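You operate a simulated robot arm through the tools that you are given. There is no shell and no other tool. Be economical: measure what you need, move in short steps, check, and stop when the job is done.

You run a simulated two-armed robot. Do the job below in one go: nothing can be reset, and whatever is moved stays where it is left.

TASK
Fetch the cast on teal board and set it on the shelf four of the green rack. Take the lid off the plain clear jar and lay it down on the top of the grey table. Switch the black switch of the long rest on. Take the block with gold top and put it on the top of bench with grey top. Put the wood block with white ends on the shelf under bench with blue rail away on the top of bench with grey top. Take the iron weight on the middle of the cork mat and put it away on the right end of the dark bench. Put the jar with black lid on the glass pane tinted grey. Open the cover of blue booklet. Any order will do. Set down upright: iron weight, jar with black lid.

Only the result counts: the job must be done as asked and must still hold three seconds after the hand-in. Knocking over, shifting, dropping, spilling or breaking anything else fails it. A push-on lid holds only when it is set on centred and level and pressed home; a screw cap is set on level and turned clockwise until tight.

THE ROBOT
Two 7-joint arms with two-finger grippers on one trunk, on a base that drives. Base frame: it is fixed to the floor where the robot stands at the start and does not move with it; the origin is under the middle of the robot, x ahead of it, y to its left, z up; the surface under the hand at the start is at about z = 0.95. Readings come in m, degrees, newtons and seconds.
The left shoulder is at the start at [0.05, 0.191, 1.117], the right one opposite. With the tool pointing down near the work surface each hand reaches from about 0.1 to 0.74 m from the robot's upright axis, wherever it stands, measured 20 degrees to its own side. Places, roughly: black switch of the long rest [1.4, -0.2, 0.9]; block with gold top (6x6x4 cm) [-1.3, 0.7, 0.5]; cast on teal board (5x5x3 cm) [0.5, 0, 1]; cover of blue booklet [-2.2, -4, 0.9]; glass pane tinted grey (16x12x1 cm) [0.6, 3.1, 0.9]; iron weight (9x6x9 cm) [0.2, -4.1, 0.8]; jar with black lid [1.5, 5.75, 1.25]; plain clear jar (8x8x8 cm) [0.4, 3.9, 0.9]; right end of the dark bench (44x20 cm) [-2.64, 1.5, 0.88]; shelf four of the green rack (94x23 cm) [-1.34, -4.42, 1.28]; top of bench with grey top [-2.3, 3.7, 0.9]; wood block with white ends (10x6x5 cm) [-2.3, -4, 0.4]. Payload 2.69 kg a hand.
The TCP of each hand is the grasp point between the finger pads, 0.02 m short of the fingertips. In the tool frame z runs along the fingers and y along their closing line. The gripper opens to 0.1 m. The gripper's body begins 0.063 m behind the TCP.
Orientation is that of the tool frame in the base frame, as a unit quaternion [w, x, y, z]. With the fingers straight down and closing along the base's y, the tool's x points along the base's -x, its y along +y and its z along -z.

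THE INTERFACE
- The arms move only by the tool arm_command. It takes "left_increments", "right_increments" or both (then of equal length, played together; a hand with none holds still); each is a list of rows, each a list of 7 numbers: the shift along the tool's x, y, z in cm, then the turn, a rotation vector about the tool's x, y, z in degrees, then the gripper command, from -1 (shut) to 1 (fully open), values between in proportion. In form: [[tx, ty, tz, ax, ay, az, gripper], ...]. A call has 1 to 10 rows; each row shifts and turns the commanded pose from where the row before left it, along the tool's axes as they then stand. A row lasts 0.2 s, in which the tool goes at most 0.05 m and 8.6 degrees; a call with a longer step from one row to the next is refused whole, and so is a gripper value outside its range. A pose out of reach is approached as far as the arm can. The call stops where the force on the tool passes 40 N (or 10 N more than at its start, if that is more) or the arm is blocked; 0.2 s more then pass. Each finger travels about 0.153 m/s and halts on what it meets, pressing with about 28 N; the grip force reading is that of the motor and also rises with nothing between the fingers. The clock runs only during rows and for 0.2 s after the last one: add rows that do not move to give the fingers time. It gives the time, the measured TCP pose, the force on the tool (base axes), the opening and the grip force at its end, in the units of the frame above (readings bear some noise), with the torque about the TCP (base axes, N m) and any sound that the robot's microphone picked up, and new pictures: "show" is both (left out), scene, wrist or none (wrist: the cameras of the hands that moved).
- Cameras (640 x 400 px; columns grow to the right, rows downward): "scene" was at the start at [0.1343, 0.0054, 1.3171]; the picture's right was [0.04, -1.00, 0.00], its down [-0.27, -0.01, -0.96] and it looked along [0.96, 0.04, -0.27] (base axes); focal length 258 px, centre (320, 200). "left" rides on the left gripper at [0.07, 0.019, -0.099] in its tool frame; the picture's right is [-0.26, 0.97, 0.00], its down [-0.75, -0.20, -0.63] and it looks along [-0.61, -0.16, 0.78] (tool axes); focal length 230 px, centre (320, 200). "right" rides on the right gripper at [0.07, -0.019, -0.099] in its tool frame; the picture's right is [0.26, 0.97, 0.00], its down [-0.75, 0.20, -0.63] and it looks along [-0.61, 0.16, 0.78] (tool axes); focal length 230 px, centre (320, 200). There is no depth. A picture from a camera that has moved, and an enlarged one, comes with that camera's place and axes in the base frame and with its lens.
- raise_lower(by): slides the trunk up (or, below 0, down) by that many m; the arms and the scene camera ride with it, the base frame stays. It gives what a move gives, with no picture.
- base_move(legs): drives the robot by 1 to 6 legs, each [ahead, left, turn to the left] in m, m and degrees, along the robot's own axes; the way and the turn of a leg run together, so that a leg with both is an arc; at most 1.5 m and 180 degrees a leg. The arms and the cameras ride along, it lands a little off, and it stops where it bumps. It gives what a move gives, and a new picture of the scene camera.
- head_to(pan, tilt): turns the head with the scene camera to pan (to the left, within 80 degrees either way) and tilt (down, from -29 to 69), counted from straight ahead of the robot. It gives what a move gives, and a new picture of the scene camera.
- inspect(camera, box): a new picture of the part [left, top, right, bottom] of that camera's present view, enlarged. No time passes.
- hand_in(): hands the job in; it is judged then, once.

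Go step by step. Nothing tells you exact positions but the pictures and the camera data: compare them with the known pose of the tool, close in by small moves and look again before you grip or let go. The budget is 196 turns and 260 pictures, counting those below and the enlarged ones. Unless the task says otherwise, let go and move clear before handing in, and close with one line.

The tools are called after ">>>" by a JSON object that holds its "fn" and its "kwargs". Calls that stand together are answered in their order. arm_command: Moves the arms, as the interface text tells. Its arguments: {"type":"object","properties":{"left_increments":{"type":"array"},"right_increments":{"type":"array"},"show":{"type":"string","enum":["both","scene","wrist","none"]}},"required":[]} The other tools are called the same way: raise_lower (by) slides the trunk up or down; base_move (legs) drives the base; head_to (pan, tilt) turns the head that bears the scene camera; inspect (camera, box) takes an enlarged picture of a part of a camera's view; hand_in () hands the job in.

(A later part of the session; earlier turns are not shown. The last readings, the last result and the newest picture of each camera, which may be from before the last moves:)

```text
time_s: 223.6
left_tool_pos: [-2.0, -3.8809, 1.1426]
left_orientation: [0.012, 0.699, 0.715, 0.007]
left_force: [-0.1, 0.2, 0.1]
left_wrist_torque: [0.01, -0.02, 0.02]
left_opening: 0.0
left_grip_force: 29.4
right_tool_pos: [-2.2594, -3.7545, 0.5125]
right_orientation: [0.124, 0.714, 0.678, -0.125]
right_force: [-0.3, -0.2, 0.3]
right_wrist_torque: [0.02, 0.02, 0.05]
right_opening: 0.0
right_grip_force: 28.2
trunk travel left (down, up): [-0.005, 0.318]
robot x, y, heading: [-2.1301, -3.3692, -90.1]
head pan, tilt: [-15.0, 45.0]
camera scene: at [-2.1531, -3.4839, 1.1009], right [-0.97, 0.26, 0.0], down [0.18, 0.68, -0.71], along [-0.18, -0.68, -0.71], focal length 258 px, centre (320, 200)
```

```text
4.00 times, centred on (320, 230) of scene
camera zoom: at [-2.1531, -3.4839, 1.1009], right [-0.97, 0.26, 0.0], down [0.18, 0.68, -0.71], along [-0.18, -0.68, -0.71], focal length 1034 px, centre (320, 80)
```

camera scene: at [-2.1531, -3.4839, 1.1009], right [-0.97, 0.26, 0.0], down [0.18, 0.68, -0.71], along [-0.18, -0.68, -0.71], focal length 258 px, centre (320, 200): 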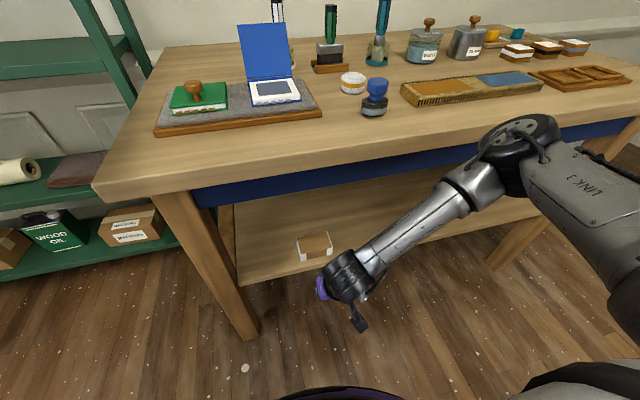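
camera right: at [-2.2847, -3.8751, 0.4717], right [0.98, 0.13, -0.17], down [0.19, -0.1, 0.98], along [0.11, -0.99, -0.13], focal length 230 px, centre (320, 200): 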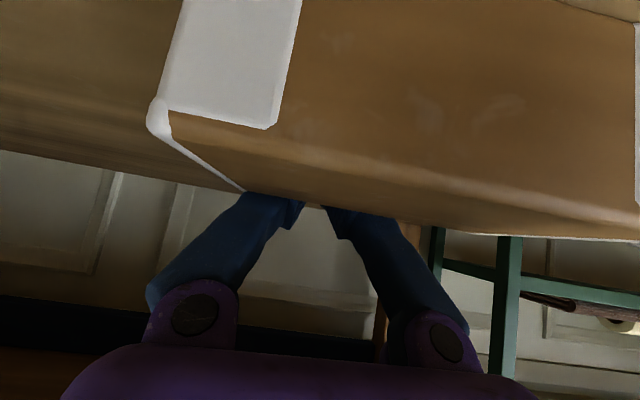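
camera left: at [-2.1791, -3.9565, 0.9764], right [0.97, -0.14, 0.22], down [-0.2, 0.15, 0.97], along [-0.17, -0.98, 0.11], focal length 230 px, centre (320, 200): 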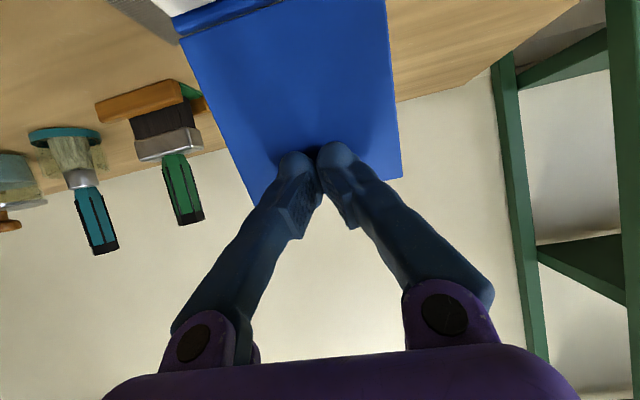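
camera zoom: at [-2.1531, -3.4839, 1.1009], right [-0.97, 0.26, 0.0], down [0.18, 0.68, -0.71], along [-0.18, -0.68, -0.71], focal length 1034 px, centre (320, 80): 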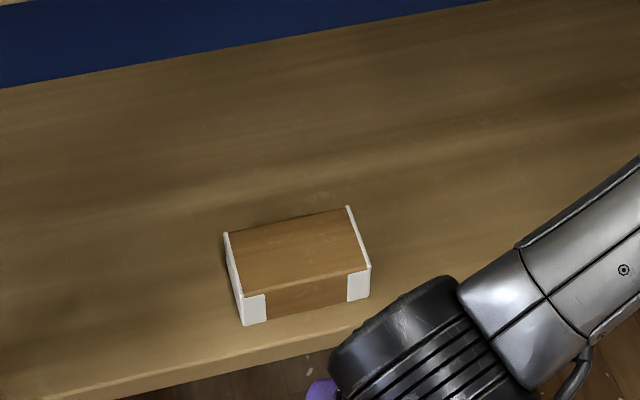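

The block is now square to the shelf with centre (-2.254, -3.935). I'll shift right 0.1 m and set the hand to the 48° sideways tilt again.

>>> {"fn": "base_move", "kwargs": {"legs": [[0, -0.1, 0]]}}

>>> {"fn": "arm_command", "kwargs": {"right_increments": [[1, -1, 0, 0, 8, 0, 0.9], [1, -1, 0, 0, 8, 0, 0.9], [1, -1, 0, 0, 4, 0, 0.9], [0, -1, 0, 0, 0, 8.5, 0.9], [0, 0, 0, 0, 0, 8.5, 0.9], [0, 0, 0, 0, 0, 8.5, 0.9], [0, 0, 0, 0, 0, 8.5, 0.9], [0, 0, 0, 0, 0, 8.5, 0.9], [0, 0, 0, 0, 0, 8.5, 0.9], [0, 0, 0, 0, 0, 8.5, 0.9]], "show": "none"}}

>>> {"fn": "arm_command", "kwargs": {"right_increments": [[0, 0, 0, 0, 0, 8.5, 0.9], [0, 0, 0, 0, 0, 8.5, 0.9], [0, 0, 0, 0, 0, 8.5, 0.9], [0, 0, 0, 0, 0, 2, 0.9], [0, 0, 0, 0, 8, 0, 0.9], [0, 0, 0, 0, 8, 0, 0.9], [0, 0, 0, 0, 8, 0, 0.9], [0, 0, 0, 0, 8, 0, 0.9], [0, 0, 0, 0, 8, 0, 0.9], [0, 0, 0, 0, 8, 0, 0.9]], "show": "both"}}

```text
time_s: 225.1
left_tool_pos: [-2.1012, -3.8813, 1.1434]
left_orientation: [0.01, 0.698, 0.716, 0.008]
left_force: [0.0, 0.2, -0.1]
left_wrist_torque: [0.03, 0.0, 0.01]
left_opening: 0.0001
left_grip_force: 29.1
right_tool_pos: [-2.3592, -3.7545, 0.5128]
right_orientation: [0.124, 0.714, 0.678, -0.126]
right_force: [-0.2, 0.5, -0.6]
right_wrist_torque: [-0.02, 0.01, -0.03]
right_opening: 0.0002
right_grip_force: 27.6
trunk travel left (down, up): [-0.005, 0.318]
robot x, y, heading: [-2.2328, -3.3667, -89.8]
head pan, tilt: [-15.0, 45.0]
camera scene: at [-2.2536, -3.484, 1.1009], right [-0.97, 0.26, 0.0], down [0.18, 0.68, -0.71], along [-0.18, -0.68, -0.71], focal length 258 px, centre (320, 200)
```

scene: 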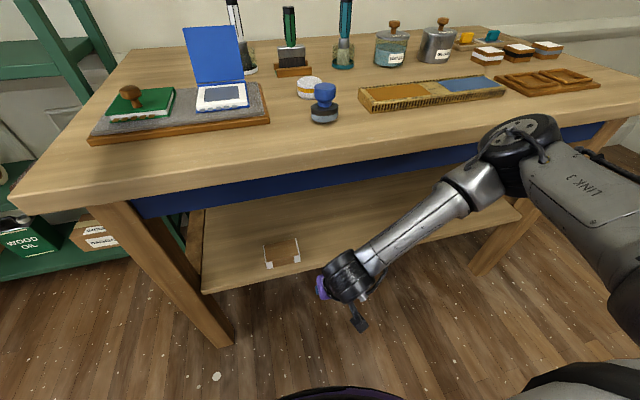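

```text
time_s: 227.3
left_tool_pos: [-2.1012, -3.882, 1.1421]
left_orientation: [0.011, 0.698, 0.716, 0.007]
left_force: [0.5, -0.8, -0.3]
left_wrist_torque: [-0.03, 0.0, 0.01]
left_opening: 0.0
left_grip_force: 30.1
right_tool_pos: [-2.3963, -3.7243, 0.5057]
right_orientation: [0.005, 0.971, 0.238, 0.002]
right_force: [0.0, 0.4, 0.0]
right_wrist_torque: [0.01, -0.01, 0.01]
right_opening: 0.095
right_grip_force: 0.1
trunk travel left (down, up): [-0.005, 0.318]
robot x, y, heading: [-2.2315, -3.3664, -89.7]
head pan, tilt: [-15.0, 45.0]
```

```text
time_s: 229.5
left_tool_pos: [-2.1012, -3.8806, 1.1425]
left_orientation: [0.011, 0.699, 0.715, 0.007]
left_force: [-0.7, -0.6, 0.1]
left_wrist_torque: [0.04, 0.04, 0.01]
left_opening: 0.0001
left_grip_force: 29.6
right_tool_pos: [-2.3978, -3.7237, 0.5064]
right_orientation: [0.004, 0.912, 0.003, 0.41]
right_force: [0.3, 0.3, -0.4]
right_wrist_torque: [0.02, 0.02, 0.06]
right_opening: 0.0948
right_grip_force: 0.1
trunk travel left (down, up): [-0.005, 0.318]
robot x, y, heading: [-2.2346, -3.369, -90.1]
head pan, tilt: [-15.0, 45.0]
camera scene: at [-2.2536, -3.484, 1.1009], right [-0.97, 0.26, 0.0], down [0.18, 0.68, -0.71], along [-0.18, -0.68, -0.71], focal length 258 px, centre (320, 200)
camera right: at [-2.4258, -3.7039, 0.6233], right [0.17, -0.96, 0.2], down [-0.97, -0.2, -0.14], along [0.18, -0.17, -0.97], focal length 230 px, centre (320, 200)
```

scene: 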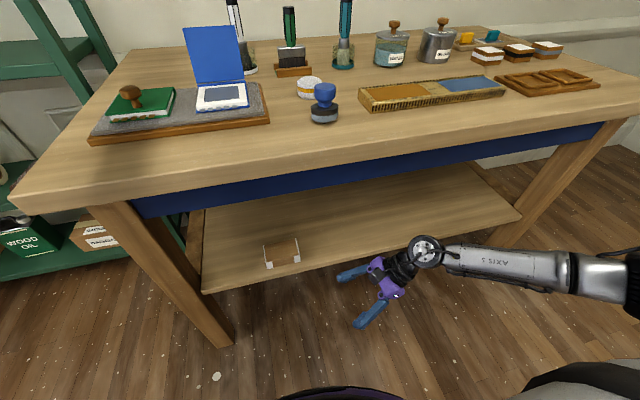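
right: 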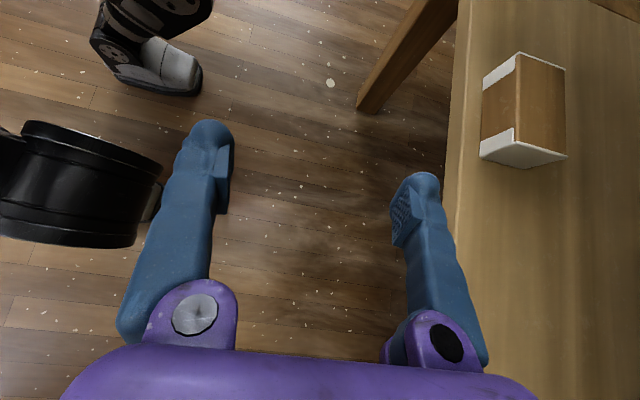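

>>> {"fn": "arm_command", "kwargs": {"right_increments": [[-0.9, 4.22, 0.8, 0, 0, 0, 0.9], [-0.9, 4.22, 0.8, 0, 0, 0, 0.9], [-0.9, 4.22, 0.8, 0, 0, 0, 0.9], [-0.9, 4.22, 0.8, 0, 0, 0, 0.9], [-0.9, 4.22, 0.8, 0, 0, 0, 0.9]], "show": "both"}}

```text
time_s: 230.7
left_tool_pos: [-2.0996, -3.8802, 1.1428]
left_orientation: [0.011, 0.698, 0.716, 0.008]
left_force: [-0.3, 0.4, 0.3]
left_wrist_torque: [0.02, -0.01, 0.03]
left_opening: 0.0002
left_grip_force: 29.1
right_tool_pos: [-2.397, -3.9352, 0.4456]
right_orientation: [0.002, 0.912, 0.005, 0.41]
right_force: [0.5, -0.4, 0.2]
right_wrist_torque: [0.02, -0.06, 0.0]
right_opening: 0.095
right_grip_force: 0.0
trunk travel left (down, up): [-0.005, 0.318]
robot x, y, heading: [-2.2363, -3.3625, -89.7]
head pan, tilt: [-15.0, 45.0]
camera scene: at [-2.2531, -3.4841, 1.1009], right [-0.97, 0.26, 0.0], down [0.18, 0.68, -0.71], along [-0.18, -0.68, -0.71], focal length 258 px, centre (320, 200)
camera right: at [-2.4251, -3.9155, 0.5634], right [0.18, -0.96, 0.2], down [-0.97, -0.21, -0.14], along [0.18, -0.17, -0.97], focal length 230 px, centre (320, 200)
```

scene: 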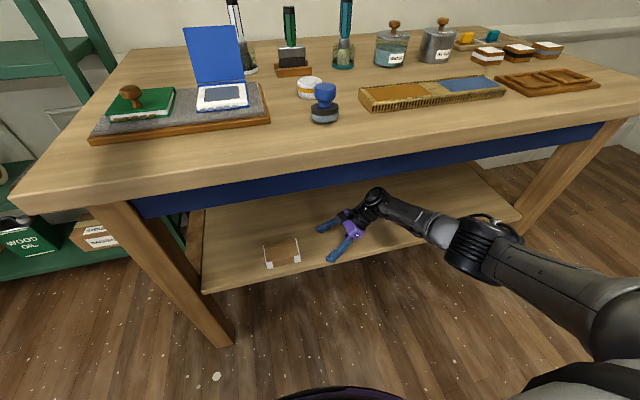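
right: 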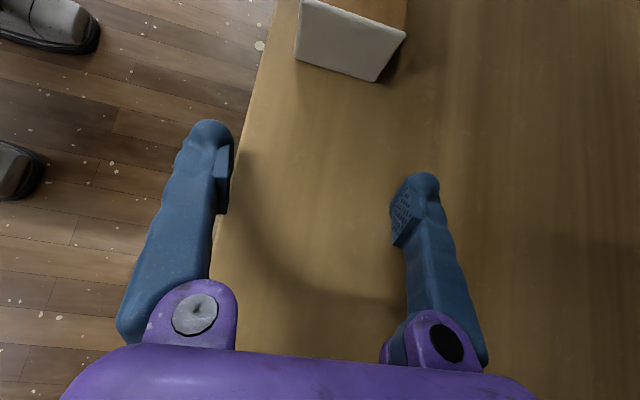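

Aligned; now slide left over the block and close.

>>> {"fn": "arm_command", "kwargs": {"right_increments": [[2.1, 0, 2.6, 0, 0, 0, 0.9], [2.1, 0, 2.6, 0, 0, 0, 0.9], [2.1, 0, 2.6, 0, 0, 0, 0.9], [2.1, 0, 2.6, 0, 0, 0, 0.9], [0, 0, 0, 0, 0, 0, 0.2], [0, 0, 0, 0, 0, 0, -1], [0, 0, 0, 0, 0, 0, -1]], "show": "both"}}

```text
time_s: 232.3
left_tool_pos: [-2.1009, -3.8804, 1.1425]
left_orientation: [0.012, 0.698, 0.716, 0.007]
left_force: [-0.2, 0.1, -0.2]
left_wrist_torque: [0.0, -0.02, 0.0]
left_opening: 0.0
left_grip_force: 29.2
right_tool_pos: [-2.2604, -3.9361, 0.4417]
right_orientation: [0.004, 0.912, 0.003, 0.41]
right_force: [-0.8, 1.1, 14.4]
right_wrist_torque: [0.54, 0.0, 0.04]
right_opening: 0.0595
right_grip_force: 27.8
trunk travel left (down, up): [-0.005, 0.318]
robot x, y, heading: [-2.2357, -3.3668, -89.8]
head pan, tilt: [-15.0, 45.0]
camera scene: at [-2.2534, -3.4831, 1.1011], right [-0.97, 0.26, 0.0], down [0.18, 0.68, -0.71], along [-0.18, -0.68, -0.71], focal length 258 px, centre (320, 200)
camera right: at [-2.2893, -3.9148, 0.5594], right [0.17, -0.96, 0.2], down [-0.97, -0.2, -0.14], along [0.18, -0.17, -0.97], focal length 230 px, centre (320, 200)
```

scene: 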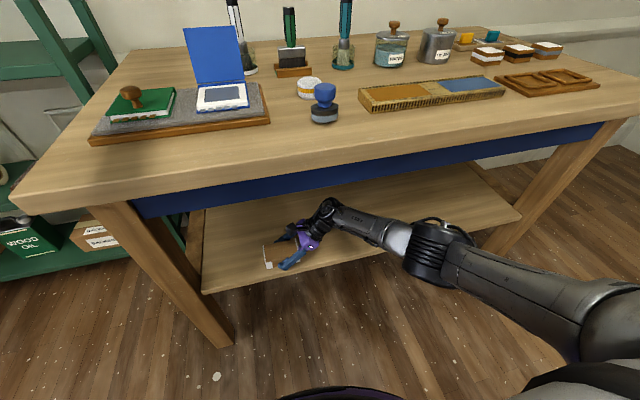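
right: 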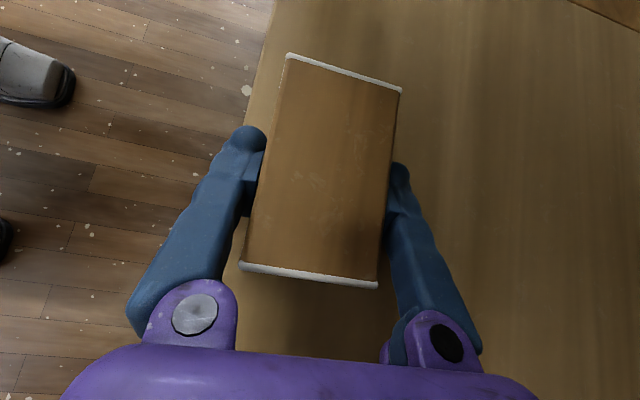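

Block gripped (5.95 cm). Lift 2 cm and pull out towards me.

>>> {"fn": "arm_command", "kwargs": {"right_increments": [[0.75, 0, -0.66, 0, 0, 0, -1], [0.75, 0, -0.66, 0, 0, 0, -1], [0, -3, 0, 0, 0, 0, -1], [0, -4, 0, 0, 0, 0, -1], [0, -4, 0, 0, 0, 0, -1], [0, -4, 0, 0, 0, 0, -1], [0, -4, 0, 0, 0, 0, -1]], "show": "both"}}

```text
time_s: 233.9
left_tool_pos: [-2.0998, -3.8825, 1.1425]
left_orientation: [0.011, 0.699, 0.715, 0.008]
left_force: [1.5, -0.6, -0.2]
left_wrist_torque: [-0.01, -0.01, 0.01]
left_opening: 0.0
left_grip_force: 29.9
right_tool_pos: [-2.2601, -3.7458, 0.457]
right_orientation: [0.004, 0.912, 0.003, 0.41]
right_force: [0.0, 0.2, -0.6]
right_wrist_torque: [0.0, -0.01, 0.03]
right_opening: 0.0599
right_grip_force: 28.1
trunk travel left (down, up): [-0.005, 0.318]
robot x, y, heading: [-2.233, -3.3676, -90.0]
head pan, tilt: [-15.0, 45.0]
camera scene: at [-2.2535, -3.484, 1.1009], right [-0.97, 0.26, 0.0], down [0.18, 0.68, -0.71], along [-0.18, -0.68, -0.71], focal length 258 px, centre (320, 200)
camera right: at [-2.2872, -3.7255, 0.5754], right [0.17, -0.96, 0.2], down [-0.97, -0.2, -0.14], along [0.18, -0.17, -0.97], focal length 230 px, centre (320, 200)
```

scene: 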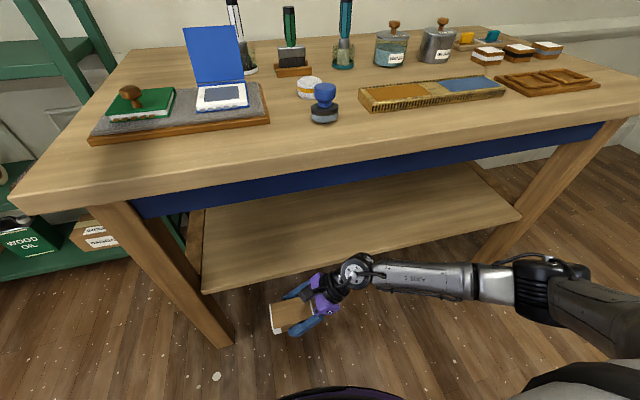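
right: 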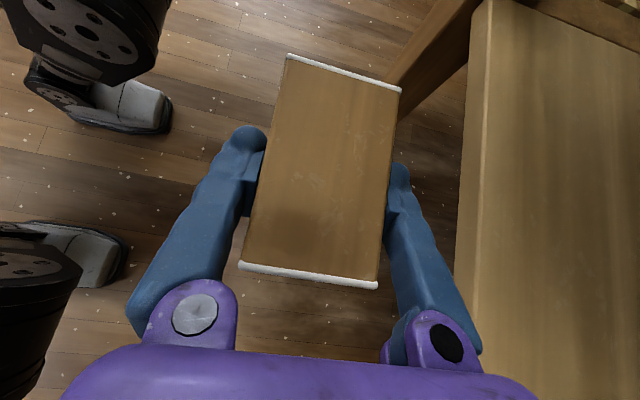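

Block secured. Back off, raise trunk and the right hand, then strafe to the bench with the cork mat.

>>> {"fn": "base_move", "kwargs": {"legs": [[-0.4, 0, 0]]}}

>>> {"fn": "raise_lower", "kwargs": {"by": 0.25}}

>>> {"fn": "arm_command", "kwargs": {"right_increments": [[3.4, -0.5, -3.0, 0, 0, 0, -1], [3.4, -0.5, -3.0, 0, 0, 0, -1], [3.4, -0.5, -3.0, 0, 0, 0, -1], [3.4, -0.5, -3.0, 0, 0, 0, -1], [3.4, -0.5, -3.0, 0, 0, 0, -1], [3.4, -0.5, -3.0, 0, 0, 0, -1], [3.4, -0.5, -3.0, 0, 0, 0, -1], [3.4, -0.5, -3.0, 0, 0, 0, -1]], "show": "none"}}

>>> {"fn": "base_move", "kwargs": {"legs": [[0, 1.2, 0], [0, 1.05, 0]]}}

>>> {"fn": "head_to", "kwargs": {"pan": 10, "tilt": 30}}

```text
time_s: 236.4
left_tool_pos: [-2.0984, -3.4797, 1.142]
left_orientation: [0.011, 0.697, 0.717, 0.008]
left_force: [-0.5, -0.5, 0.1]
left_wrist_torque: [0.0, 0.02, -0.03]
left_opening: 0.0002
left_grip_force: 29.5
right_tool_pos: [-2.2594, -3.3448, 0.4583]
right_orientation: [0.003, 0.912, 0.005, 0.41]
right_force: [-0.1, 0.1, -1.2]
right_wrist_torque: [-0.01, 0.04, 0.0]
right_opening: 0.0594
right_grip_force: 28.2
trunk travel left (down, up): [-0.005, 0.318]
robot x, y, heading: [-2.2327, -2.969, -89.8]
head pan, tilt: [-15.0, 45.0]
camera scene: at [-2.2541, -3.0834, 1.1009], right [-0.97, 0.25, 0.0], down [0.18, 0.68, -0.71], along [-0.18, -0.68, -0.71], focal length 258 px, centre (320, 200)
```

scene: 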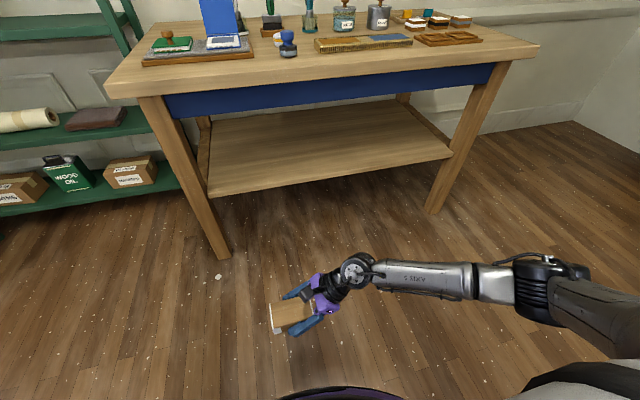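

```text
time_s: 239.0
left_tool_pos: [-2.0995, -3.4804, 1.3917]
left_orientation: [0.011, 0.697, 0.717, 0.008]
left_force: [-0.3, 0.0, -0.5]
left_wrist_torque: [0.04, 0.03, -0.01]
left_opening: 0.0001
left_grip_force: 29.4
right_tool_pos: [-2.2584, -3.3443, 0.7085]
right_orientation: [0.002, 0.913, 0.005, 0.408]
right_force: [0.0, 0.1, -1.5]
right_wrist_torque: [0.04, 0.01, -0.01]
right_opening: 0.0596
right_grip_force: 28.8
trunk travel left (down, up): [-0.255, 0.068]
robot x, y, heading: [-2.2379, -2.9685, -89.6]
head pan, tilt: [-15.0, 45.0]
```

```text
time_s: 240.8
left_tool_pos: [-2.0981, -3.4805, 1.3924]
left_orientation: [0.011, 0.697, 0.717, 0.008]
left_force: [-0.3, -0.9, 0.1]
left_wrist_torque: [0.01, 0.03, -0.01]
left_opening: 0.0001
left_grip_force: 30.0
right_tool_pos: [-2.2556, -3.3025, 1.07]
right_orientation: [0.002, 0.912, 0.005, 0.41]
right_force: [0.4, -0.5, -2.3]
right_wrist_torque: [-0.02, 0.01, -0.02]
right_opening: 0.0594
right_grip_force: 28.3
trunk travel left (down, up): [-0.255, 0.068]
robot x, y, heading: [-2.2347, -2.9669, -89.8]
head pan, tilt: [-15.0, 45.0]
```

```text
time_s: 260.6
left_tool_pos: [0.1369, -3.4811, 1.3922]
left_orientation: [0.011, 0.697, 0.717, 0.007]
left_force: [-0.2, -0.3, -0.8]
left_wrist_torque: [0.01, -0.01, 0.01]
left_opening: 0.0001
left_grip_force: 29.4
right_tool_pos: [-0.0179, -3.3044, 1.0689]
right_orientation: [0.003, 0.912, 0.004, 0.409]
right_force: [-0.2, 1.2, -0.3]
right_wrist_torque: [0.01, -0.01, 0.0]
right_opening: 0.0593
right_grip_force: 28.3
trunk travel left (down, up): [-0.255, 0.068]
robot x, y, heading: [0.005, -2.9652, -89.8]
head pan, tilt: [-15.0, 45.0]
camera scene: at [-0.0164, -3.0839, 1.3509], right [-0.97, 0.25, 0.0], down [0.18, 0.68, -0.71], along [-0.18, -0.68, -0.71], focal length 258 px, centre (320, 200)
```

scene: 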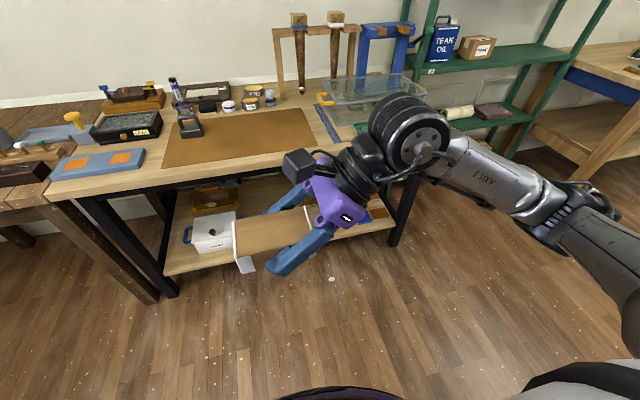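

```text
time_s: 261.5
left_tool_pos: [0.1373, -3.4807, 1.3914]
left_orientation: [0.011, 0.697, 0.717, 0.008]
left_force: [-0.1, -0.9, -0.7]
left_wrist_torque: [-0.02, -0.01, 0.0]
left_opening: 0.0003
left_grip_force: 29.7
right_tool_pos: [-0.0191, -3.3035, 1.0695]
right_orientation: [0.003, 0.912, 0.004, 0.409]
right_force: [-0.5, 0.1, -1.1]
right_wrist_torque: [-0.02, 0.0, 0.02]
right_opening: 0.0595
right_grip_force: 27.8
trunk travel left (down, up): [-0.255, 0.068]
robot x, y, heading: [0.0022, -2.9634, -89.9]
head pan, tilt: [10.0, 30.0]
camera scene: at [0.0203, -3.0943, 1.3734], right [-0.98, -0.18, 0.0], down [-0.09, 0.49, -0.87], along [0.15, -0.85, -0.5], focal length 258 px, centre (320, 200)
```

scene: 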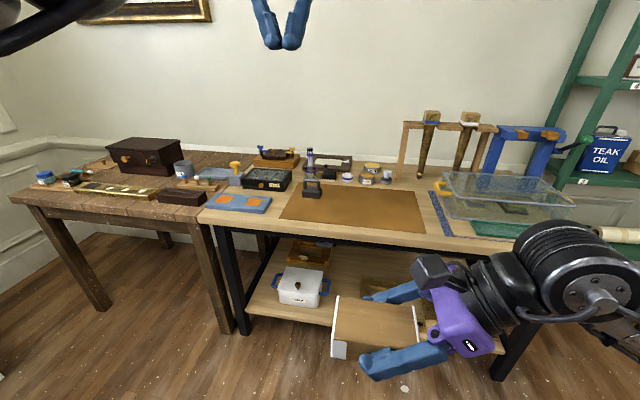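

>>> {"fn": "inspect", "kwargs": {"camera": "scene", "box": [230, 140, 430, 240]}}

>>> {"fn": "inspect", "kwargs": {"camera": "left", "box": [160, 0, 480, 200]}}

```text
3.20 times, centred on (330, 190) of scene
camera zoom: at [0.0203, -3.0943, 1.3734], right [-0.98, -0.18, 0.0], down [-0.09, 0.49, -0.87], along [0.15, -0.85, -0.5], focal length 827 px, centre (288, 232)
```

zoom: 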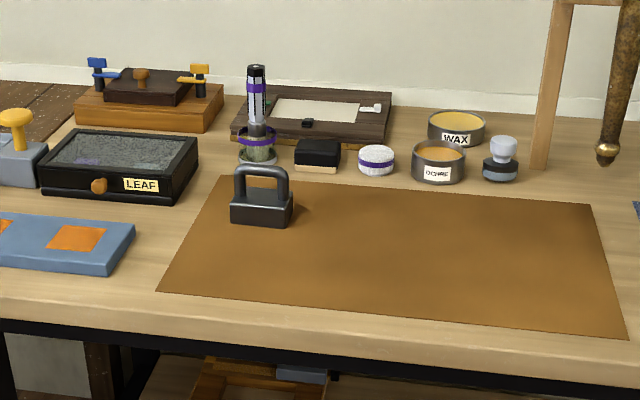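

```text
2.00 times, centred on (320, 100) of left
camera zoom: at [0.1524, -3.4086, 1.4921], right [0.97, -0.23, 0.03], down [-0.2, -0.75, 0.63], along [-0.12, -0.62, -0.78], focal length 460 px, centre (320, 400)
```

zoom: 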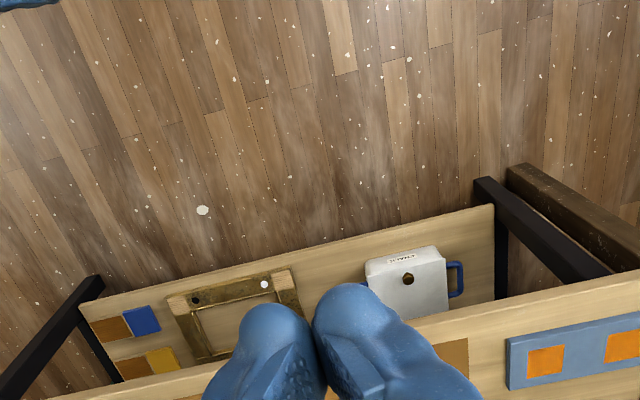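

The iron weight is a black block with a handle, near (0.23, -4.08). I'll drive closer and view it with the left wrist camera.

>>> {"fn": "base_move", "kwargs": {"legs": [[0.48, 0.04, 0]]}}

>>> {"fn": "inspect", "kwargs": {"camera": "left", "box": [120, 0, 520, 240]}}

>>> {"fn": "inspect", "kwargs": {"camera": "scene", "box": [160, 180, 400, 330]}}

```text
time_s: 264.4
left_tool_pos: [0.1813, -3.9663, 1.3914]
left_orientation: [0.011, 0.697, 0.717, 0.007]
left_force: [0.4, -0.5, 0.3]
left_wrist_torque: [0.01, 0.03, 0.01]
left_opening: 0.0
left_grip_force: 29.9
right_tool_pos: [0.026, -3.789, 1.0688]
right_orientation: [0.002, 0.913, 0.005, 0.409]
right_force: [-1.2, 0.5, -2.6]
right_wrist_torque: [0.03, -0.02, 0.02]
right_opening: 0.0597
right_grip_force: 27.4
trunk travel left (down, up): [-0.255, 0.068]
robot x, y, heading: [0.0467, -3.4494, -89.8]
head pan, tilt: [10.0, 30.0]
camera scene: at [0.0631, -3.5791, 1.3734], right [-0.98, -0.18, 0.0], down [-0.09, 0.49, -0.87], along [0.16, -0.85, -0.5], focal length 258 px, centre (320, 200)
```

scene: 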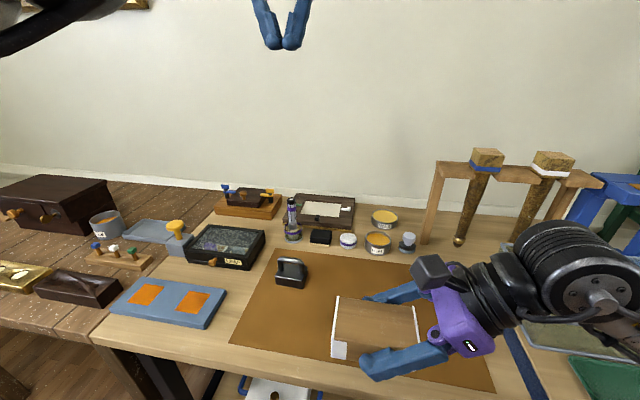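

```text
1.60 times, centred on (320, 120) of left
camera zoom: at [0.1956, -3.8931, 1.4921], right [0.97, -0.23, 0.03], down [-0.2, -0.75, 0.63], along [-0.12, -0.62, -0.78], focal length 368 px, centre (320, 328)
```

zoom: 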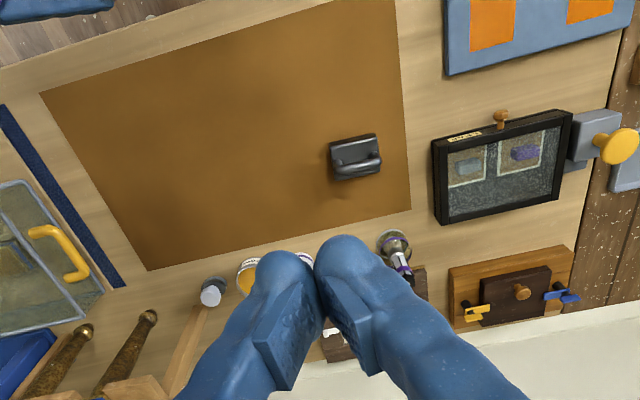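

```text
2.67 times, centred on (280, 255) of scene
camera zoom: at [0.0631, -3.5791, 1.3734], right [-0.98, -0.18, 0.0], down [-0.09, 0.49, -0.87], along [0.16, -0.85, -0.5], focal length 689 px, centre (427, 53)
```

zoom: 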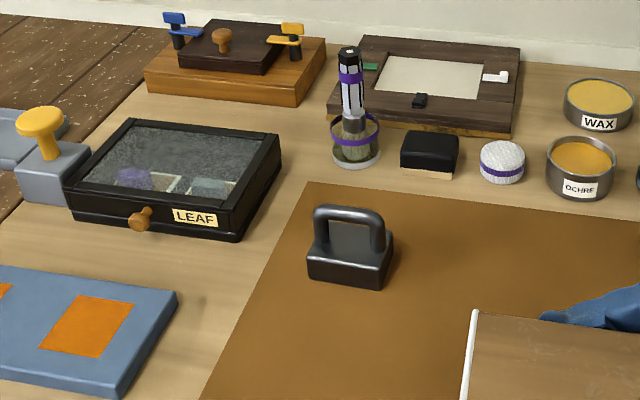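

Handle top at (0.233, -4.058, 0.897), base about 0.807. I'll turn the left hand to close along y and come above it.

>>> {"fn": "arm_command", "kwargs": {"left_increments": [[0, 0, 2, 0, 0, -8.44, 1], [0, 0, 2, 0, 0, -8.44, 1], [0, 0, 2, 0, 0, -8.44, 1], [0, 0, 2, 0, 0, -8.44, 1], [0, 0, 2, 0, 0, -8.44, 1], [0, 0, 2, 0, 0, -8.44, 1], [0, 0, 2, 0, 0, -8.44, 1], [0, 0, 2, 0, 0, -8.44, 1], [0, 0, 2, 0, 0, -8.44, 1], [0, 0, 2, 0, 0, -8.44, 1]], "show": "wrist"}}

```text
time_s: 266.6
left_tool_pos: [0.2186, -4.0468, 1.2446]
left_orientation: [0.012, 0.033, 0.999, -0.002]
left_force: [1.0, -0.1, 1.6]
left_wrist_torque: [-0.02, -0.04, -0.01]
left_opening: 0.0999
left_grip_force: 0.0
left hand out of reach, approached as far as the arm can: row 1, 2, 3, 4, 5, 6, 7, 8, 9, 10
right_tool_pos: [0.0244, -3.7884, 1.0691]
right_orientation: [0.001, 0.912, 0.005, 0.41]
right_force: [0.3, -0.4, -2.2]
right_wrist_torque: [-0.03, 0.0, -0.01]
right_opening: 0.0595
right_grip_force: 27.8
trunk travel left (down, up): [-0.255, 0.068]
robot x, y, heading: [0.0434, -3.4495, -89.8]
head pan, tilt: [10.0, 30.0]
camera left: at [0.149, -4.0216, 1.3422], right [0.32, 0.95, 0.0], down [0.72, -0.25, 0.65], along [0.62, -0.21, -0.76], focal length 230 px, centre (320, 200)
```

left: 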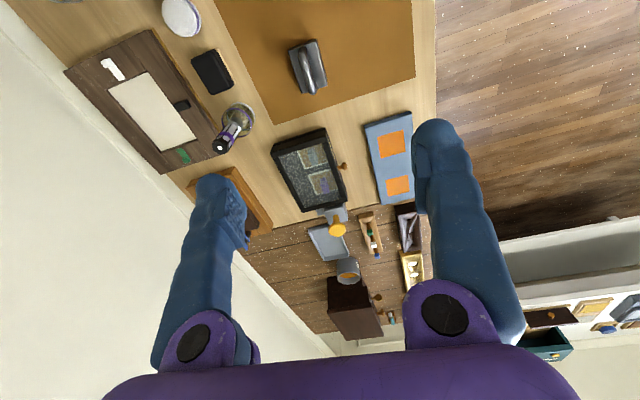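

>>> {"fn": "arm_command", "kwargs": {"left_increments": [[0, 0, 4, 0, 0, 0, 1], [0, 0, 4, 0, 0, 0, 1], [0, 0, 4, 0, 0, 0, 1], [0, 0, 4, 0, 0, 0, 1]], "show": "wrist"}}

```text
time_s: 267.6
left_tool_pos: [0.2409, -4.0818, 1.0933]
left_orientation: [0.014, 0.035, 0.999, -0.001]
left_force: [-0.4, 0.4, 0.3]
left_wrist_torque: [-0.02, 0.04, 0.0]
left_opening: 0.1
left_grip_force: 0.0
left hand out of reach, approached as far as the arm can: row 1, 2, 3, 4
right_tool_pos: [0.0254, -3.7891, 1.0692]
right_orientation: [0.002, 0.913, 0.005, 0.409]
right_force: [1.2, 0.4, -1.3]
right_wrist_torque: [0.04, -0.01, 0.02]
right_opening: 0.0595
right_grip_force: 27.9
trunk travel left (down, up): [-0.255, 0.068]
robot x, y, heading: [0.0428, -3.4506, -89.6]
head pan, tilt: [10.0, 30.0]
camera left: at [0.171, -4.0566, 1.1906], right [0.32, 0.95, 0.01], down [0.72, -0.25, 0.65], along [0.62, -0.21, -0.76], focal length 230 px, centre (320, 200)
```

left: 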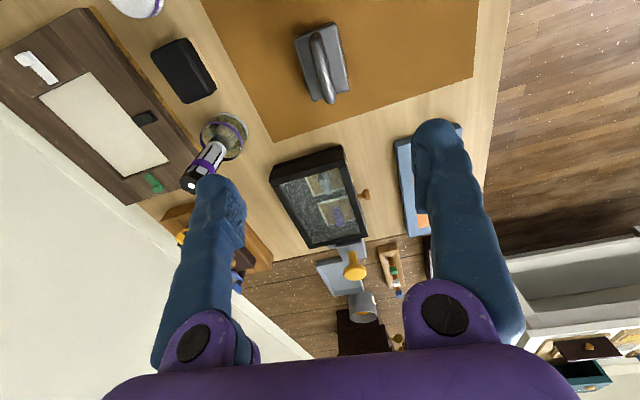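

>>> {"fn": "arm_command", "kwargs": {"left_increments": [[0, 2, 0, 0, 0, 0, 1], [0, 2, 0, 0, 0, 0, 1], [0, 2, 0, 0, 0, 0, 1], [0, 2, 0, 0, 0, 0, 1]], "show": "none"}}

```text
time_s: 268.6
left_tool_pos: [0.2811, -4.0509, 1.1026]
left_orientation: [0.013, 0.034, 0.999, -0.001]
left_force: [0.2, 1.1, -0.3]
left_wrist_torque: [-0.01, -0.02, 0.01]
left_opening: 0.1002
left_grip_force: 0.0
left hand out of reach, approached as far as the arm can: row 1, 2, 3, 4
right_tool_pos: [0.0244, -3.788, 1.0695]
right_orientation: [0.002, 0.912, 0.006, 0.41]
right_force: [0.2, 0.1, -1.5]
right_wrist_torque: [0.02, 0.03, 0.01]
right_opening: 0.0595
right_grip_force: 27.4
trunk travel left (down, up): [-0.255, 0.068]
robot x, y, heading: [0.0453, -3.4498, -89.9]
head pan, tilt: [10.0, 30.0]
```

>>> {"fn": "arm_command", "kwargs": {"left_increments": [[3, 2, 0, 0, 0, 0, 1], [3, 2, 0, 0, 0, 0, 1], [3, 2, 0, 0, 0, 0, 1], [3, 2, 0, 0, 0, 0, 1]], "show": "none"}}

```text
time_s: 269.6
left_tool_pos: [0.2598, -4.0656, 1.118]
left_orientation: [0.013, 0.035, 0.999, -0.001]
left_force: [0.9, 0.2, -0.7]
left_wrist_torque: [-0.01, -0.04, 0.03]
left_opening: 0.1002
left_grip_force: 0.2
left hand out of reach, approached as far as the arm can: row 1, 2, 3, 4
right_tool_pos: [0.025, -3.7874, 1.0692]
right_orientation: [0.003, 0.913, 0.004, 0.408]
right_force: [-0.4, 0.3, -0.6]
right_wrist_torque: [0.02, -0.01, -0.01]
right_opening: 0.0597
right_grip_force: 27.9
trunk travel left (down, up): [-0.255, 0.068]
robot x, y, heading: [0.047, -3.4519, -89.9]
head pan, tilt: [10.0, 30.0]
```

The left command has wound up beyond reach; I'll bring it back towards the robot.

>>> {"fn": "arm_command", "kwargs": {"left_increments": [[0, 4.9, 0, 0, 0, 0, 1], [0, 4.9, 0, 0, 0, 0, 1], [0, 4.9, 0, 0, 0, 0, 1], [0, 4.9, 0, 0, 0, 0, 1], [0, 4.9, 0, 0, 0, 0, 1]], "show": "none"}}

```text
time_s: 270.8
left_tool_pos: [0.3762, -3.8932, 1.134]
left_orientation: [0.013, 0.035, 0.999, -0.002]
left_force: [-0.4, 0.0, 0.6]
left_wrist_torque: [-0.01, 0.02, -0.03]
left_opening: 0.1
left_grip_force: 0.0
left hand out of reach, approached as far as the arm can: row 1, 2, 3, 4, 5
right_tool_pos: [0.0254, -3.7862, 1.0691]
right_orientation: [0.001, 0.913, 0.006, 0.409]
right_force: [0.1, 0.3, -0.9]
right_wrist_torque: [0.0, -0.01, -0.03]
right_opening: 0.0597
right_grip_force: 27.7
trunk travel left (down, up): [-0.255, 0.068]
robot x, y, heading: [0.0456, -3.4526, -89.6]
head pan, tilt: [10.0, 30.0]
```

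>>> {"fn": "arm_command", "kwargs": {"left_increments": [[-1.8, -4.5, 0, 0, 0, 0, 1], [-1.8, -4.5, 0, 0, 0, 0, 1], [-1.8, -4.5, 0, 0, 0, 0, 1], [-1.8, -4.5, 0, 0, 0, 0, 1], [-1.8, -4.5, 0, 0, 0, 0, 1]], "show": "none"}}

>>> {"fn": "arm_command", "kwargs": {"left_increments": [[0, 0, 4, 0, 0, 0, 1], [0, 0, 4, 0, 0, 0, 1], [0, 0, 2, 0, 0, 0, 1]], "show": "none"}}

```text
time_s: 272.0
left_tool_pos: [0.4551, -4.118, 1.1357]
left_orientation: [0.01, 0.033, 0.999, 0.0]
left_force: [-1.8, -1.2, -0.9]
left_wrist_torque: [0.12, -0.16, 0.0]
left_opening: 0.1001
left_grip_force: 0.0
right_tool_pos: [0.0292, -3.7876, 1.0704]
right_orientation: [0.002, 0.913, 0.006, 0.408]
right_force: [1.2, -0.1, -1.3]
right_wrist_torque: [0.01, 0.1, -0.01]
right_opening: 0.0594
right_grip_force: 27.3
trunk travel left (down, up): [-0.255, 0.068]
robot x, y, heading: [0.0467, -3.4486, -89.7]
head pan, tilt: [10.0, 30.0]
```

```text
time_s: 272.8
left_tool_pos: [0.4548, -4.1253, 1.0364]
left_orientation: [0.013, 0.035, 0.999, -0.002]
left_force: [0.2, -0.3, -0.3]
left_wrist_torque: [0.03, 0.02, -0.02]
left_opening: 0.1001
left_grip_force: 0.0
right_tool_pos: [0.024, -3.7885, 1.0687]
right_orientation: [0.002, 0.913, 0.005, 0.409]
right_force: [0.1, -0.1, -1.2]
right_wrist_torque: [-0.01, 0.0, 0.01]
right_opening: 0.0595
right_grip_force: 27.6
trunk travel left (down, up): [-0.255, 0.068]
robot x, y, heading: [0.0459, -3.4504, -90.0]
head pan, tilt: [10.0, 30.0]
```

The command is in sync again at (0.455, -4.125, 1.036). Move back over the weight.

>>> {"fn": "arm_command", "kwargs": {"left_increments": [[3.8, 0.82, 0, 0, 0, 0, 1], [3.8, 0.82, 0, 0, 0, 0, 1], [3.8, 0.82, 0, 0, 0, 0, 1], [3.8, 0.82, 0, 0, 0, 0, 1], [3.8, 0.82, 0, 0, 0, 0, 1], [3.8, 0.82, 0, 0, 0, 0, 1]], "show": "wrist"}}

```text
time_s: 274.2
left_tool_pos: [0.2343, -4.0855, 1.0246]
left_orientation: [0.014, 0.034, 0.999, -0.002]
left_force: [-0.4, -0.7, 0.2]
left_wrist_torque: [-0.01, -0.03, -0.02]
left_opening: 0.0997
left_grip_force: 0.1
left hand out of reach, approached as far as the arm can: row 5, 6
right_tool_pos: [0.0248, -3.789, 1.0682]
right_orientation: [0.002, 0.912, 0.005, 0.41]
right_force: [0.3, -0.3, -0.7]
right_wrist_torque: [-0.02, 0.0, -0.01]
right_opening: 0.0596
right_grip_force: 28.1
trunk travel left (down, up): [-0.255, 0.068]
robot x, y, heading: [0.0468, -3.4539, -89.6]
head pan, tilt: [10.0, 30.0]
camera left: at [0.1642, -4.0605, 1.1227], right [0.32, 0.95, 0.0], down [0.72, -0.25, 0.65], along [0.62, -0.21, -0.76], focal length 230 px, centre (320, 200)
```

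left: 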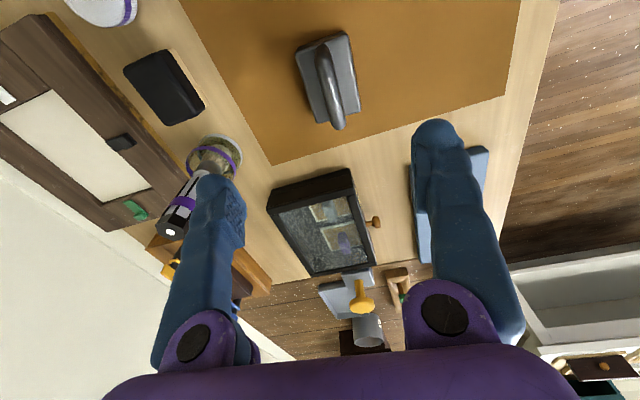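

The yaw limit binds near the centre line; shift the base right by 0.17 m so the weight lies further to my left.

>>> {"fn": "base_move", "kwargs": {"legs": [[0, -0.17, 0]]}}

>>> {"fn": "arm_command", "kwargs": {"left_increments": [[-4, 0.6, 0, 0, 0, 0, 1], [-4, 0.6, 0, 0, 0, 0, 1], [-4, 0.6, 0, 0, 0, 0, 1]], "show": "wrist"}}

```text
time_s: 276.3
left_tool_pos: [0.0662, -4.0867, 1.0245]
left_orientation: [0.013, 0.035, 0.999, -0.002]
left_force: [1.0, 1.0, 0.4]
left_wrist_torque: [0.01, -0.01, 0.01]
left_opening: 0.0999
left_grip_force: 0.0
right_tool_pos: [-0.1451, -3.7898, 1.07]
right_orientation: [0.002, 0.912, 0.004, 0.41]
right_force: [0.2, -0.1, -1.1]
right_wrist_torque: [-0.03, 0.0, -0.01]
right_opening: 0.0596
right_grip_force: 28.2
trunk travel left (down, up): [-0.255, 0.068]
robot x, y, heading: [-0.1224, -3.4533, -89.7]
head pan, tilt: [10.0, 30.0]
camera scene: at [-0.1064, -3.5796, 1.3735], right [-0.98, -0.18, 0.0], down [-0.09, 0.49, -0.87], along [0.15, -0.85, -0.5], focal length 258 px, centre (320, 200)
```

scene: 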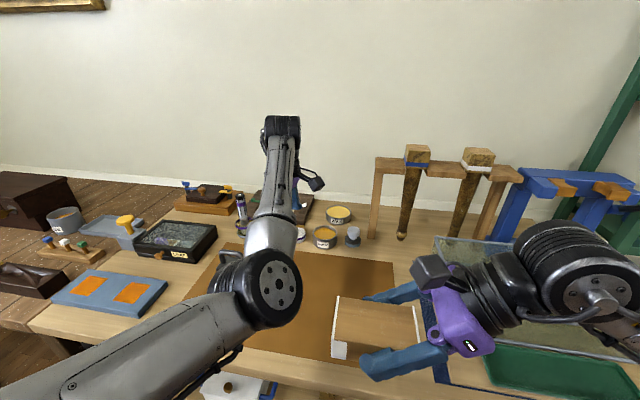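

```text
time_s: 277.1
left_tool_pos: [0.1879, -4.077, 1.0266]
left_orientation: [0.012, 0.035, 0.999, -0.002]
left_force: [1.1, 0.3, 0.2]
left_wrist_torque: [0.03, 0.0, -0.04]
left_opening: 0.1
left_grip_force: 0.0
right_tool_pos: [-0.1443, -3.7876, 1.0692]
right_orientation: [0.003, 0.912, 0.004, 0.41]
right_force: [0.8, 0.2, -0.4]
right_wrist_torque: [-0.01, 0.04, -0.02]
right_opening: 0.0597
right_grip_force: 28.1
trunk travel left (down, up): [-0.255, 0.068]
robot x, y, heading: [-0.1224, -3.4542, -90.0]
head pan, tilt: [10.0, 30.0]
camera left: at [0.1177, -4.0519, 1.1252], right [0.32, 0.95, 0.0], down [0.72, -0.25, 0.65], along [0.62, -0.21, -0.76], focal length 230 px, centre (320, 200)
```

left: 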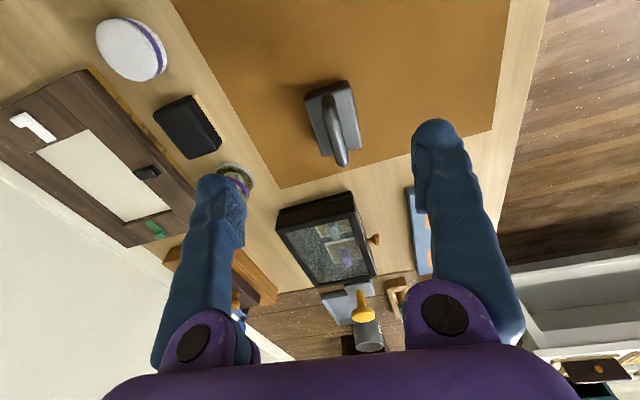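

>>> {"fn": "arm_command", "kwargs": {"left_increments": [[-3.9, 1.0, 0, 0, 0, 0, 1], [0, 0, 4, 0, 0, 0, 1], [0, 0, 4, 0, 0, 0, 1]], "show": "wrist"}}

```text
time_s: 277.9
left_tool_pos: [0.2277, -4.071, 0.9473]
left_orientation: [0.013, 0.035, 0.999, -0.003]
left_force: [-0.4, 0.0, -0.4]
left_wrist_torque: [-0.01, 0.02, -0.03]
left_opening: 0.1
left_grip_force: 0.0
right_tool_pos: [-0.1437, -3.7896, 1.0703]
right_orientation: [0.002, 0.913, 0.004, 0.409]
right_force: [-0.5, 1.2, -1.9]
right_wrist_torque: [-0.01, 0.02, 0.0]
right_opening: 0.0597
right_grip_force: 27.7
trunk travel left (down, up): [-0.255, 0.068]
robot x, y, heading: [-0.1221, -3.4506, -89.7]
head pan, tilt: [10.0, 30.0]
camera left: at [0.158, -4.045, 1.0456], right [0.32, 0.95, 0.0], down [0.72, -0.25, 0.65], along [0.62, -0.21, -0.76], focal length 230 px, centre (320, 200)
```

left: 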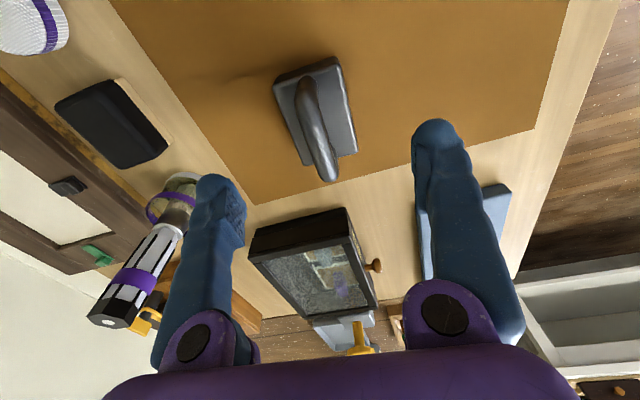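

Centred. Descend to z≈0.845 with a small yaw fix and close.

>>> {"fn": "arm_command", "kwargs": {"left_increments": [[0, 0, 4, 0, 0, -4, 1], [0, 0, 4, 0, 0, 0, 1], [0, 0, 2.2, 0, 0, 0, 1], [0, 0, 0, 0, 0, 0, 0.3], [0, 0, 0, 0, 0, 0, -1], [0, 0, 0, 0, 0, 0, -1]], "show": "both"}}

```text
time_s: 279.3
left_tool_pos: [0.2311, -4.0712, 0.8477]
left_orientation: [0.014, 0.001, 1.0, -0.003]
left_force: [0.7, -0.7, 0.9]
left_wrist_torque: [-0.17, -0.26, -0.14]
left_opening: 0.0555
left_grip_force: 27.9
right_tool_pos: [-0.1444, -3.7892, 1.0683]
right_orientation: [0.001, 0.913, 0.005, 0.409]
right_force: [0.6, 0.7, -1.4]
right_wrist_torque: [-0.01, 0.03, 0.0]
right_opening: 0.0596
right_grip_force: 27.3
trunk travel left (down, up): [-0.255, 0.068]
robot x, y, heading: [-0.1257, -3.4507, -89.8]
head pan, tilt: [10.0, 30.0]
camera scene: at [-0.106, -3.5798, 1.3734], right [-0.98, -0.18, 0.0], down [-0.09, 0.49, -0.87], along [0.15, -0.85, -0.5], focal length 258 px, centre (320, 200)
camera left: at [0.1591, -4.0508, 0.9449], right [0.26, 0.97, 0.0], down [0.73, -0.2, 0.65], along [0.63, -0.17, -0.76], focal length 230 px, centre (320, 200)
```

scene: 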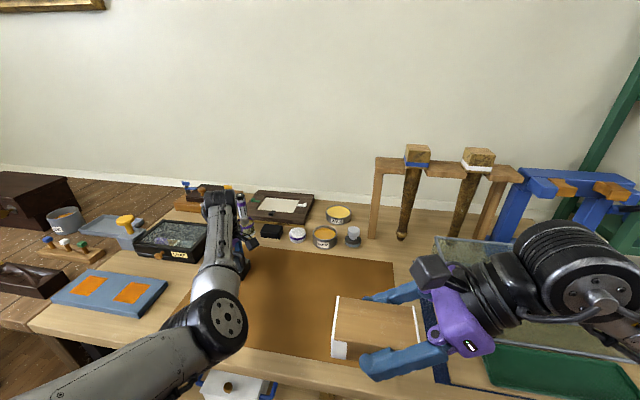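
left: 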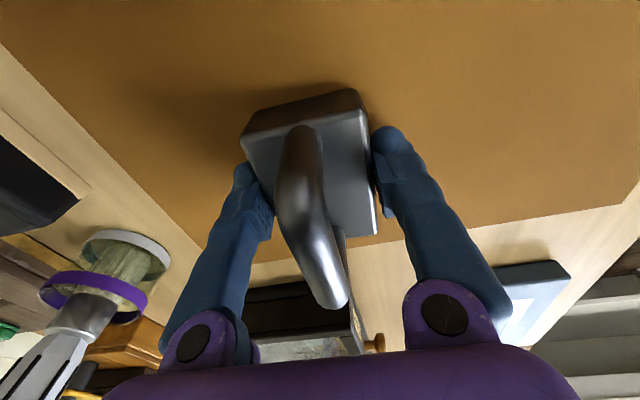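

Gripped (5.55 cm). Lift.

>>> {"fn": "arm_command", "kwargs": {"left_increments": [[0, 0, -1, 0, 0, 0, -1], [0, 0, -2, 0, 0, 0, -1], [0, 0, -4, 0, 0, 0, -1], [0, 0, -4, 0, 0, 0, -1], [0, 0, -4, 0, 0, 0, -1], [0, 0, -4, 0, 0, 0, -1]], "show": "wrist"}}

```text
time_s: 280.7
left_tool_pos: [0.2267, -4.0701, 1.0354]
left_orientation: [0.013, 0.0, 1.0, -0.002]
left_force: [0.5, 0.2, -10.5]
left_wrist_torque: [-0.01, -0.04, -0.01]
left_opening: 0.0553
left_grip_force: 28.7
right_tool_pos: [-0.145, -3.7894, 1.0695]
right_orientation: [0.002, 0.913, 0.004, 0.409]
right_force: [-0.8, -0.4, -2.6]
right_wrist_torque: [-0.01, -0.03, -0.03]
right_opening: 0.0595
right_grip_force: 27.9
trunk travel left (down, up): [-0.255, 0.068]
robot x, y, heading: [-0.1189, -3.4523, -89.8]
head pan, tilt: [10.0, 30.0]
camera left: at [0.1551, -4.0495, 1.1344], right [0.26, 0.97, 0.0], down [0.73, -0.2, 0.65], along [0.63, -0.17, -0.76], focal length 230 px, centre (320, 200)
```

left: 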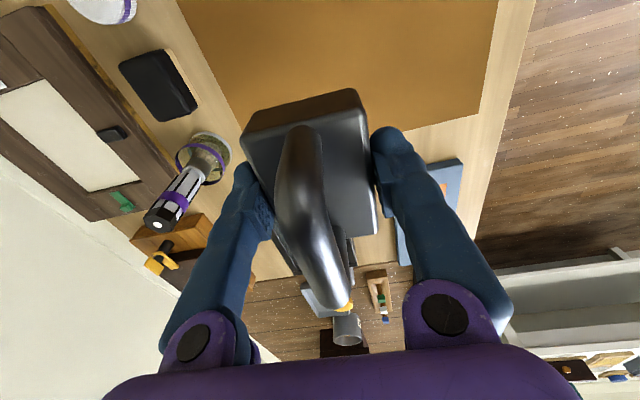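

Weight lifted (≈1 kg). Raise it a little, back off, turn around and go north along the open corridor.

>>> {"fn": "arm_command", "kwargs": {"left_increments": [[0, 0, -4, 0, 0, 0, -1], [0, 0, -4, 0, 0, 0, -1], [0, 0, -4, 0, 0, 0, -1]], "show": "none"}}

>>> {"fn": "base_move", "kwargs": {"legs": [[-0.55, 0, 0], [0, 0, 90], [0, 0, 90], [0.6, 0.2, 0]]}}

>>> {"fn": "head_to", "kwargs": {"pan": 20, "tilt": 15}}

```text
time_s: 281.5
left_tool_pos: [0.2222, -4.0687, 1.1561]
left_orientation: [0.012, 0.0, 1.0, -0.002]
left_force: [0.1, 0.0, -10.3]
left_wrist_torque: [-0.03, -0.01, -0.02]
left_opening: 0.0553
left_grip_force: 27.7
right_tool_pos: [-0.145, -3.789, 1.0697]
right_orientation: [0.002, 0.913, 0.004, 0.409]
right_force: [0.6, -0.1, -1.5]
right_wrist_torque: [0.0, 0.02, 0.01]
right_opening: 0.0599
right_grip_force: 28.3
trunk travel left (down, up): [-0.255, 0.068]
robot x, y, heading: [-0.1204, -3.453, -89.7]
head pan, tilt: [10.0, 30.0]
```

```text
time_s: 295.6
left_tool_pos: [-0.7236, -1.6985, 1.1547]
left_orientation: [-0.002, 1.0, 0.022, -0.013]
left_force: [0.1, 0.1, -10.5]
left_wrist_torque: [0.01, -0.01, 0.03]
left_opening: 0.0554
left_grip_force: 27.9
right_tool_pos: [-0.3458, -1.9625, 1.0685]
right_orientation: [-0.409, -0.025, 0.912, -0.009]
right_force: [-0.1, -0.6, -1.7]
right_wrist_torque: [0.0, 0.02, -0.01]
right_opening: 0.0594
right_grip_force: 27.9
trunk travel left (down, up): [-0.255, 0.068]
robot x, y, heading: [-0.3477, -2.3017, 92.7]
head pan, tilt: [10.0, 30.0]
camera scene: at [-0.3732, -2.1703, 1.3733], right [0.98, 0.22, 0.0], down [0.11, -0.49, -0.87], along [-0.19, 0.84, -0.5], focal length 258 px, centre (320, 200)
```

scene: 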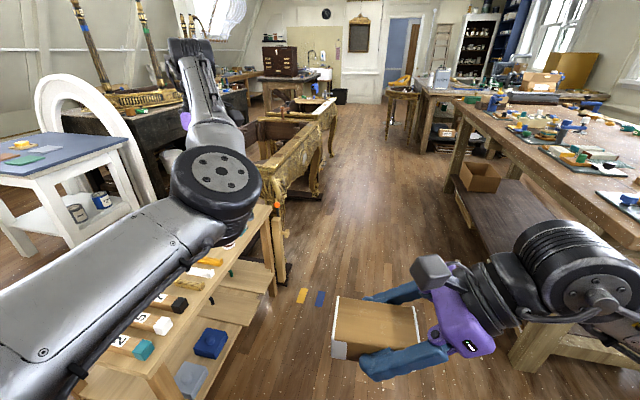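

```text
time_s: 296.3
left_tool_pos: [-0.7248, -1.6991, 1.1542]
left_orientation: [-0.001, 1.0, 0.022, -0.013]
left_force: [-0.8, 0.2, -9.8]
left_wrist_torque: [-0.01, -0.02, 0.01]
left_opening: 0.0553
left_grip_force: 27.6
right_tool_pos: [-0.3449, -1.9621, 1.0687]
right_orientation: [-0.41, -0.025, 0.912, -0.008]
right_force: [-0.9, 0.1, -1.1]
right_wrist_torque: [0.01, 0.01, -0.03]
right_opening: 0.0599
right_grip_force: 27.8
trunk travel left (down, up): [-0.255, 0.068]
robot x, y, heading: [-0.3507, -2.3045, 92.8]
head pan, tilt: [20.0, 15.0]
camera scene: at [-0.3892, -2.1726, 1.3974], right [0.92, 0.39, 0.0], down [0.1, -0.24, -0.97], along [-0.37, 0.89, -0.26], focal length 258 px, centre (320, 200)
```

scene: 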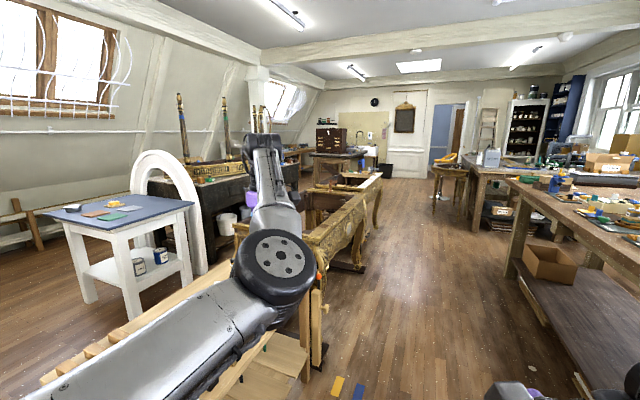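

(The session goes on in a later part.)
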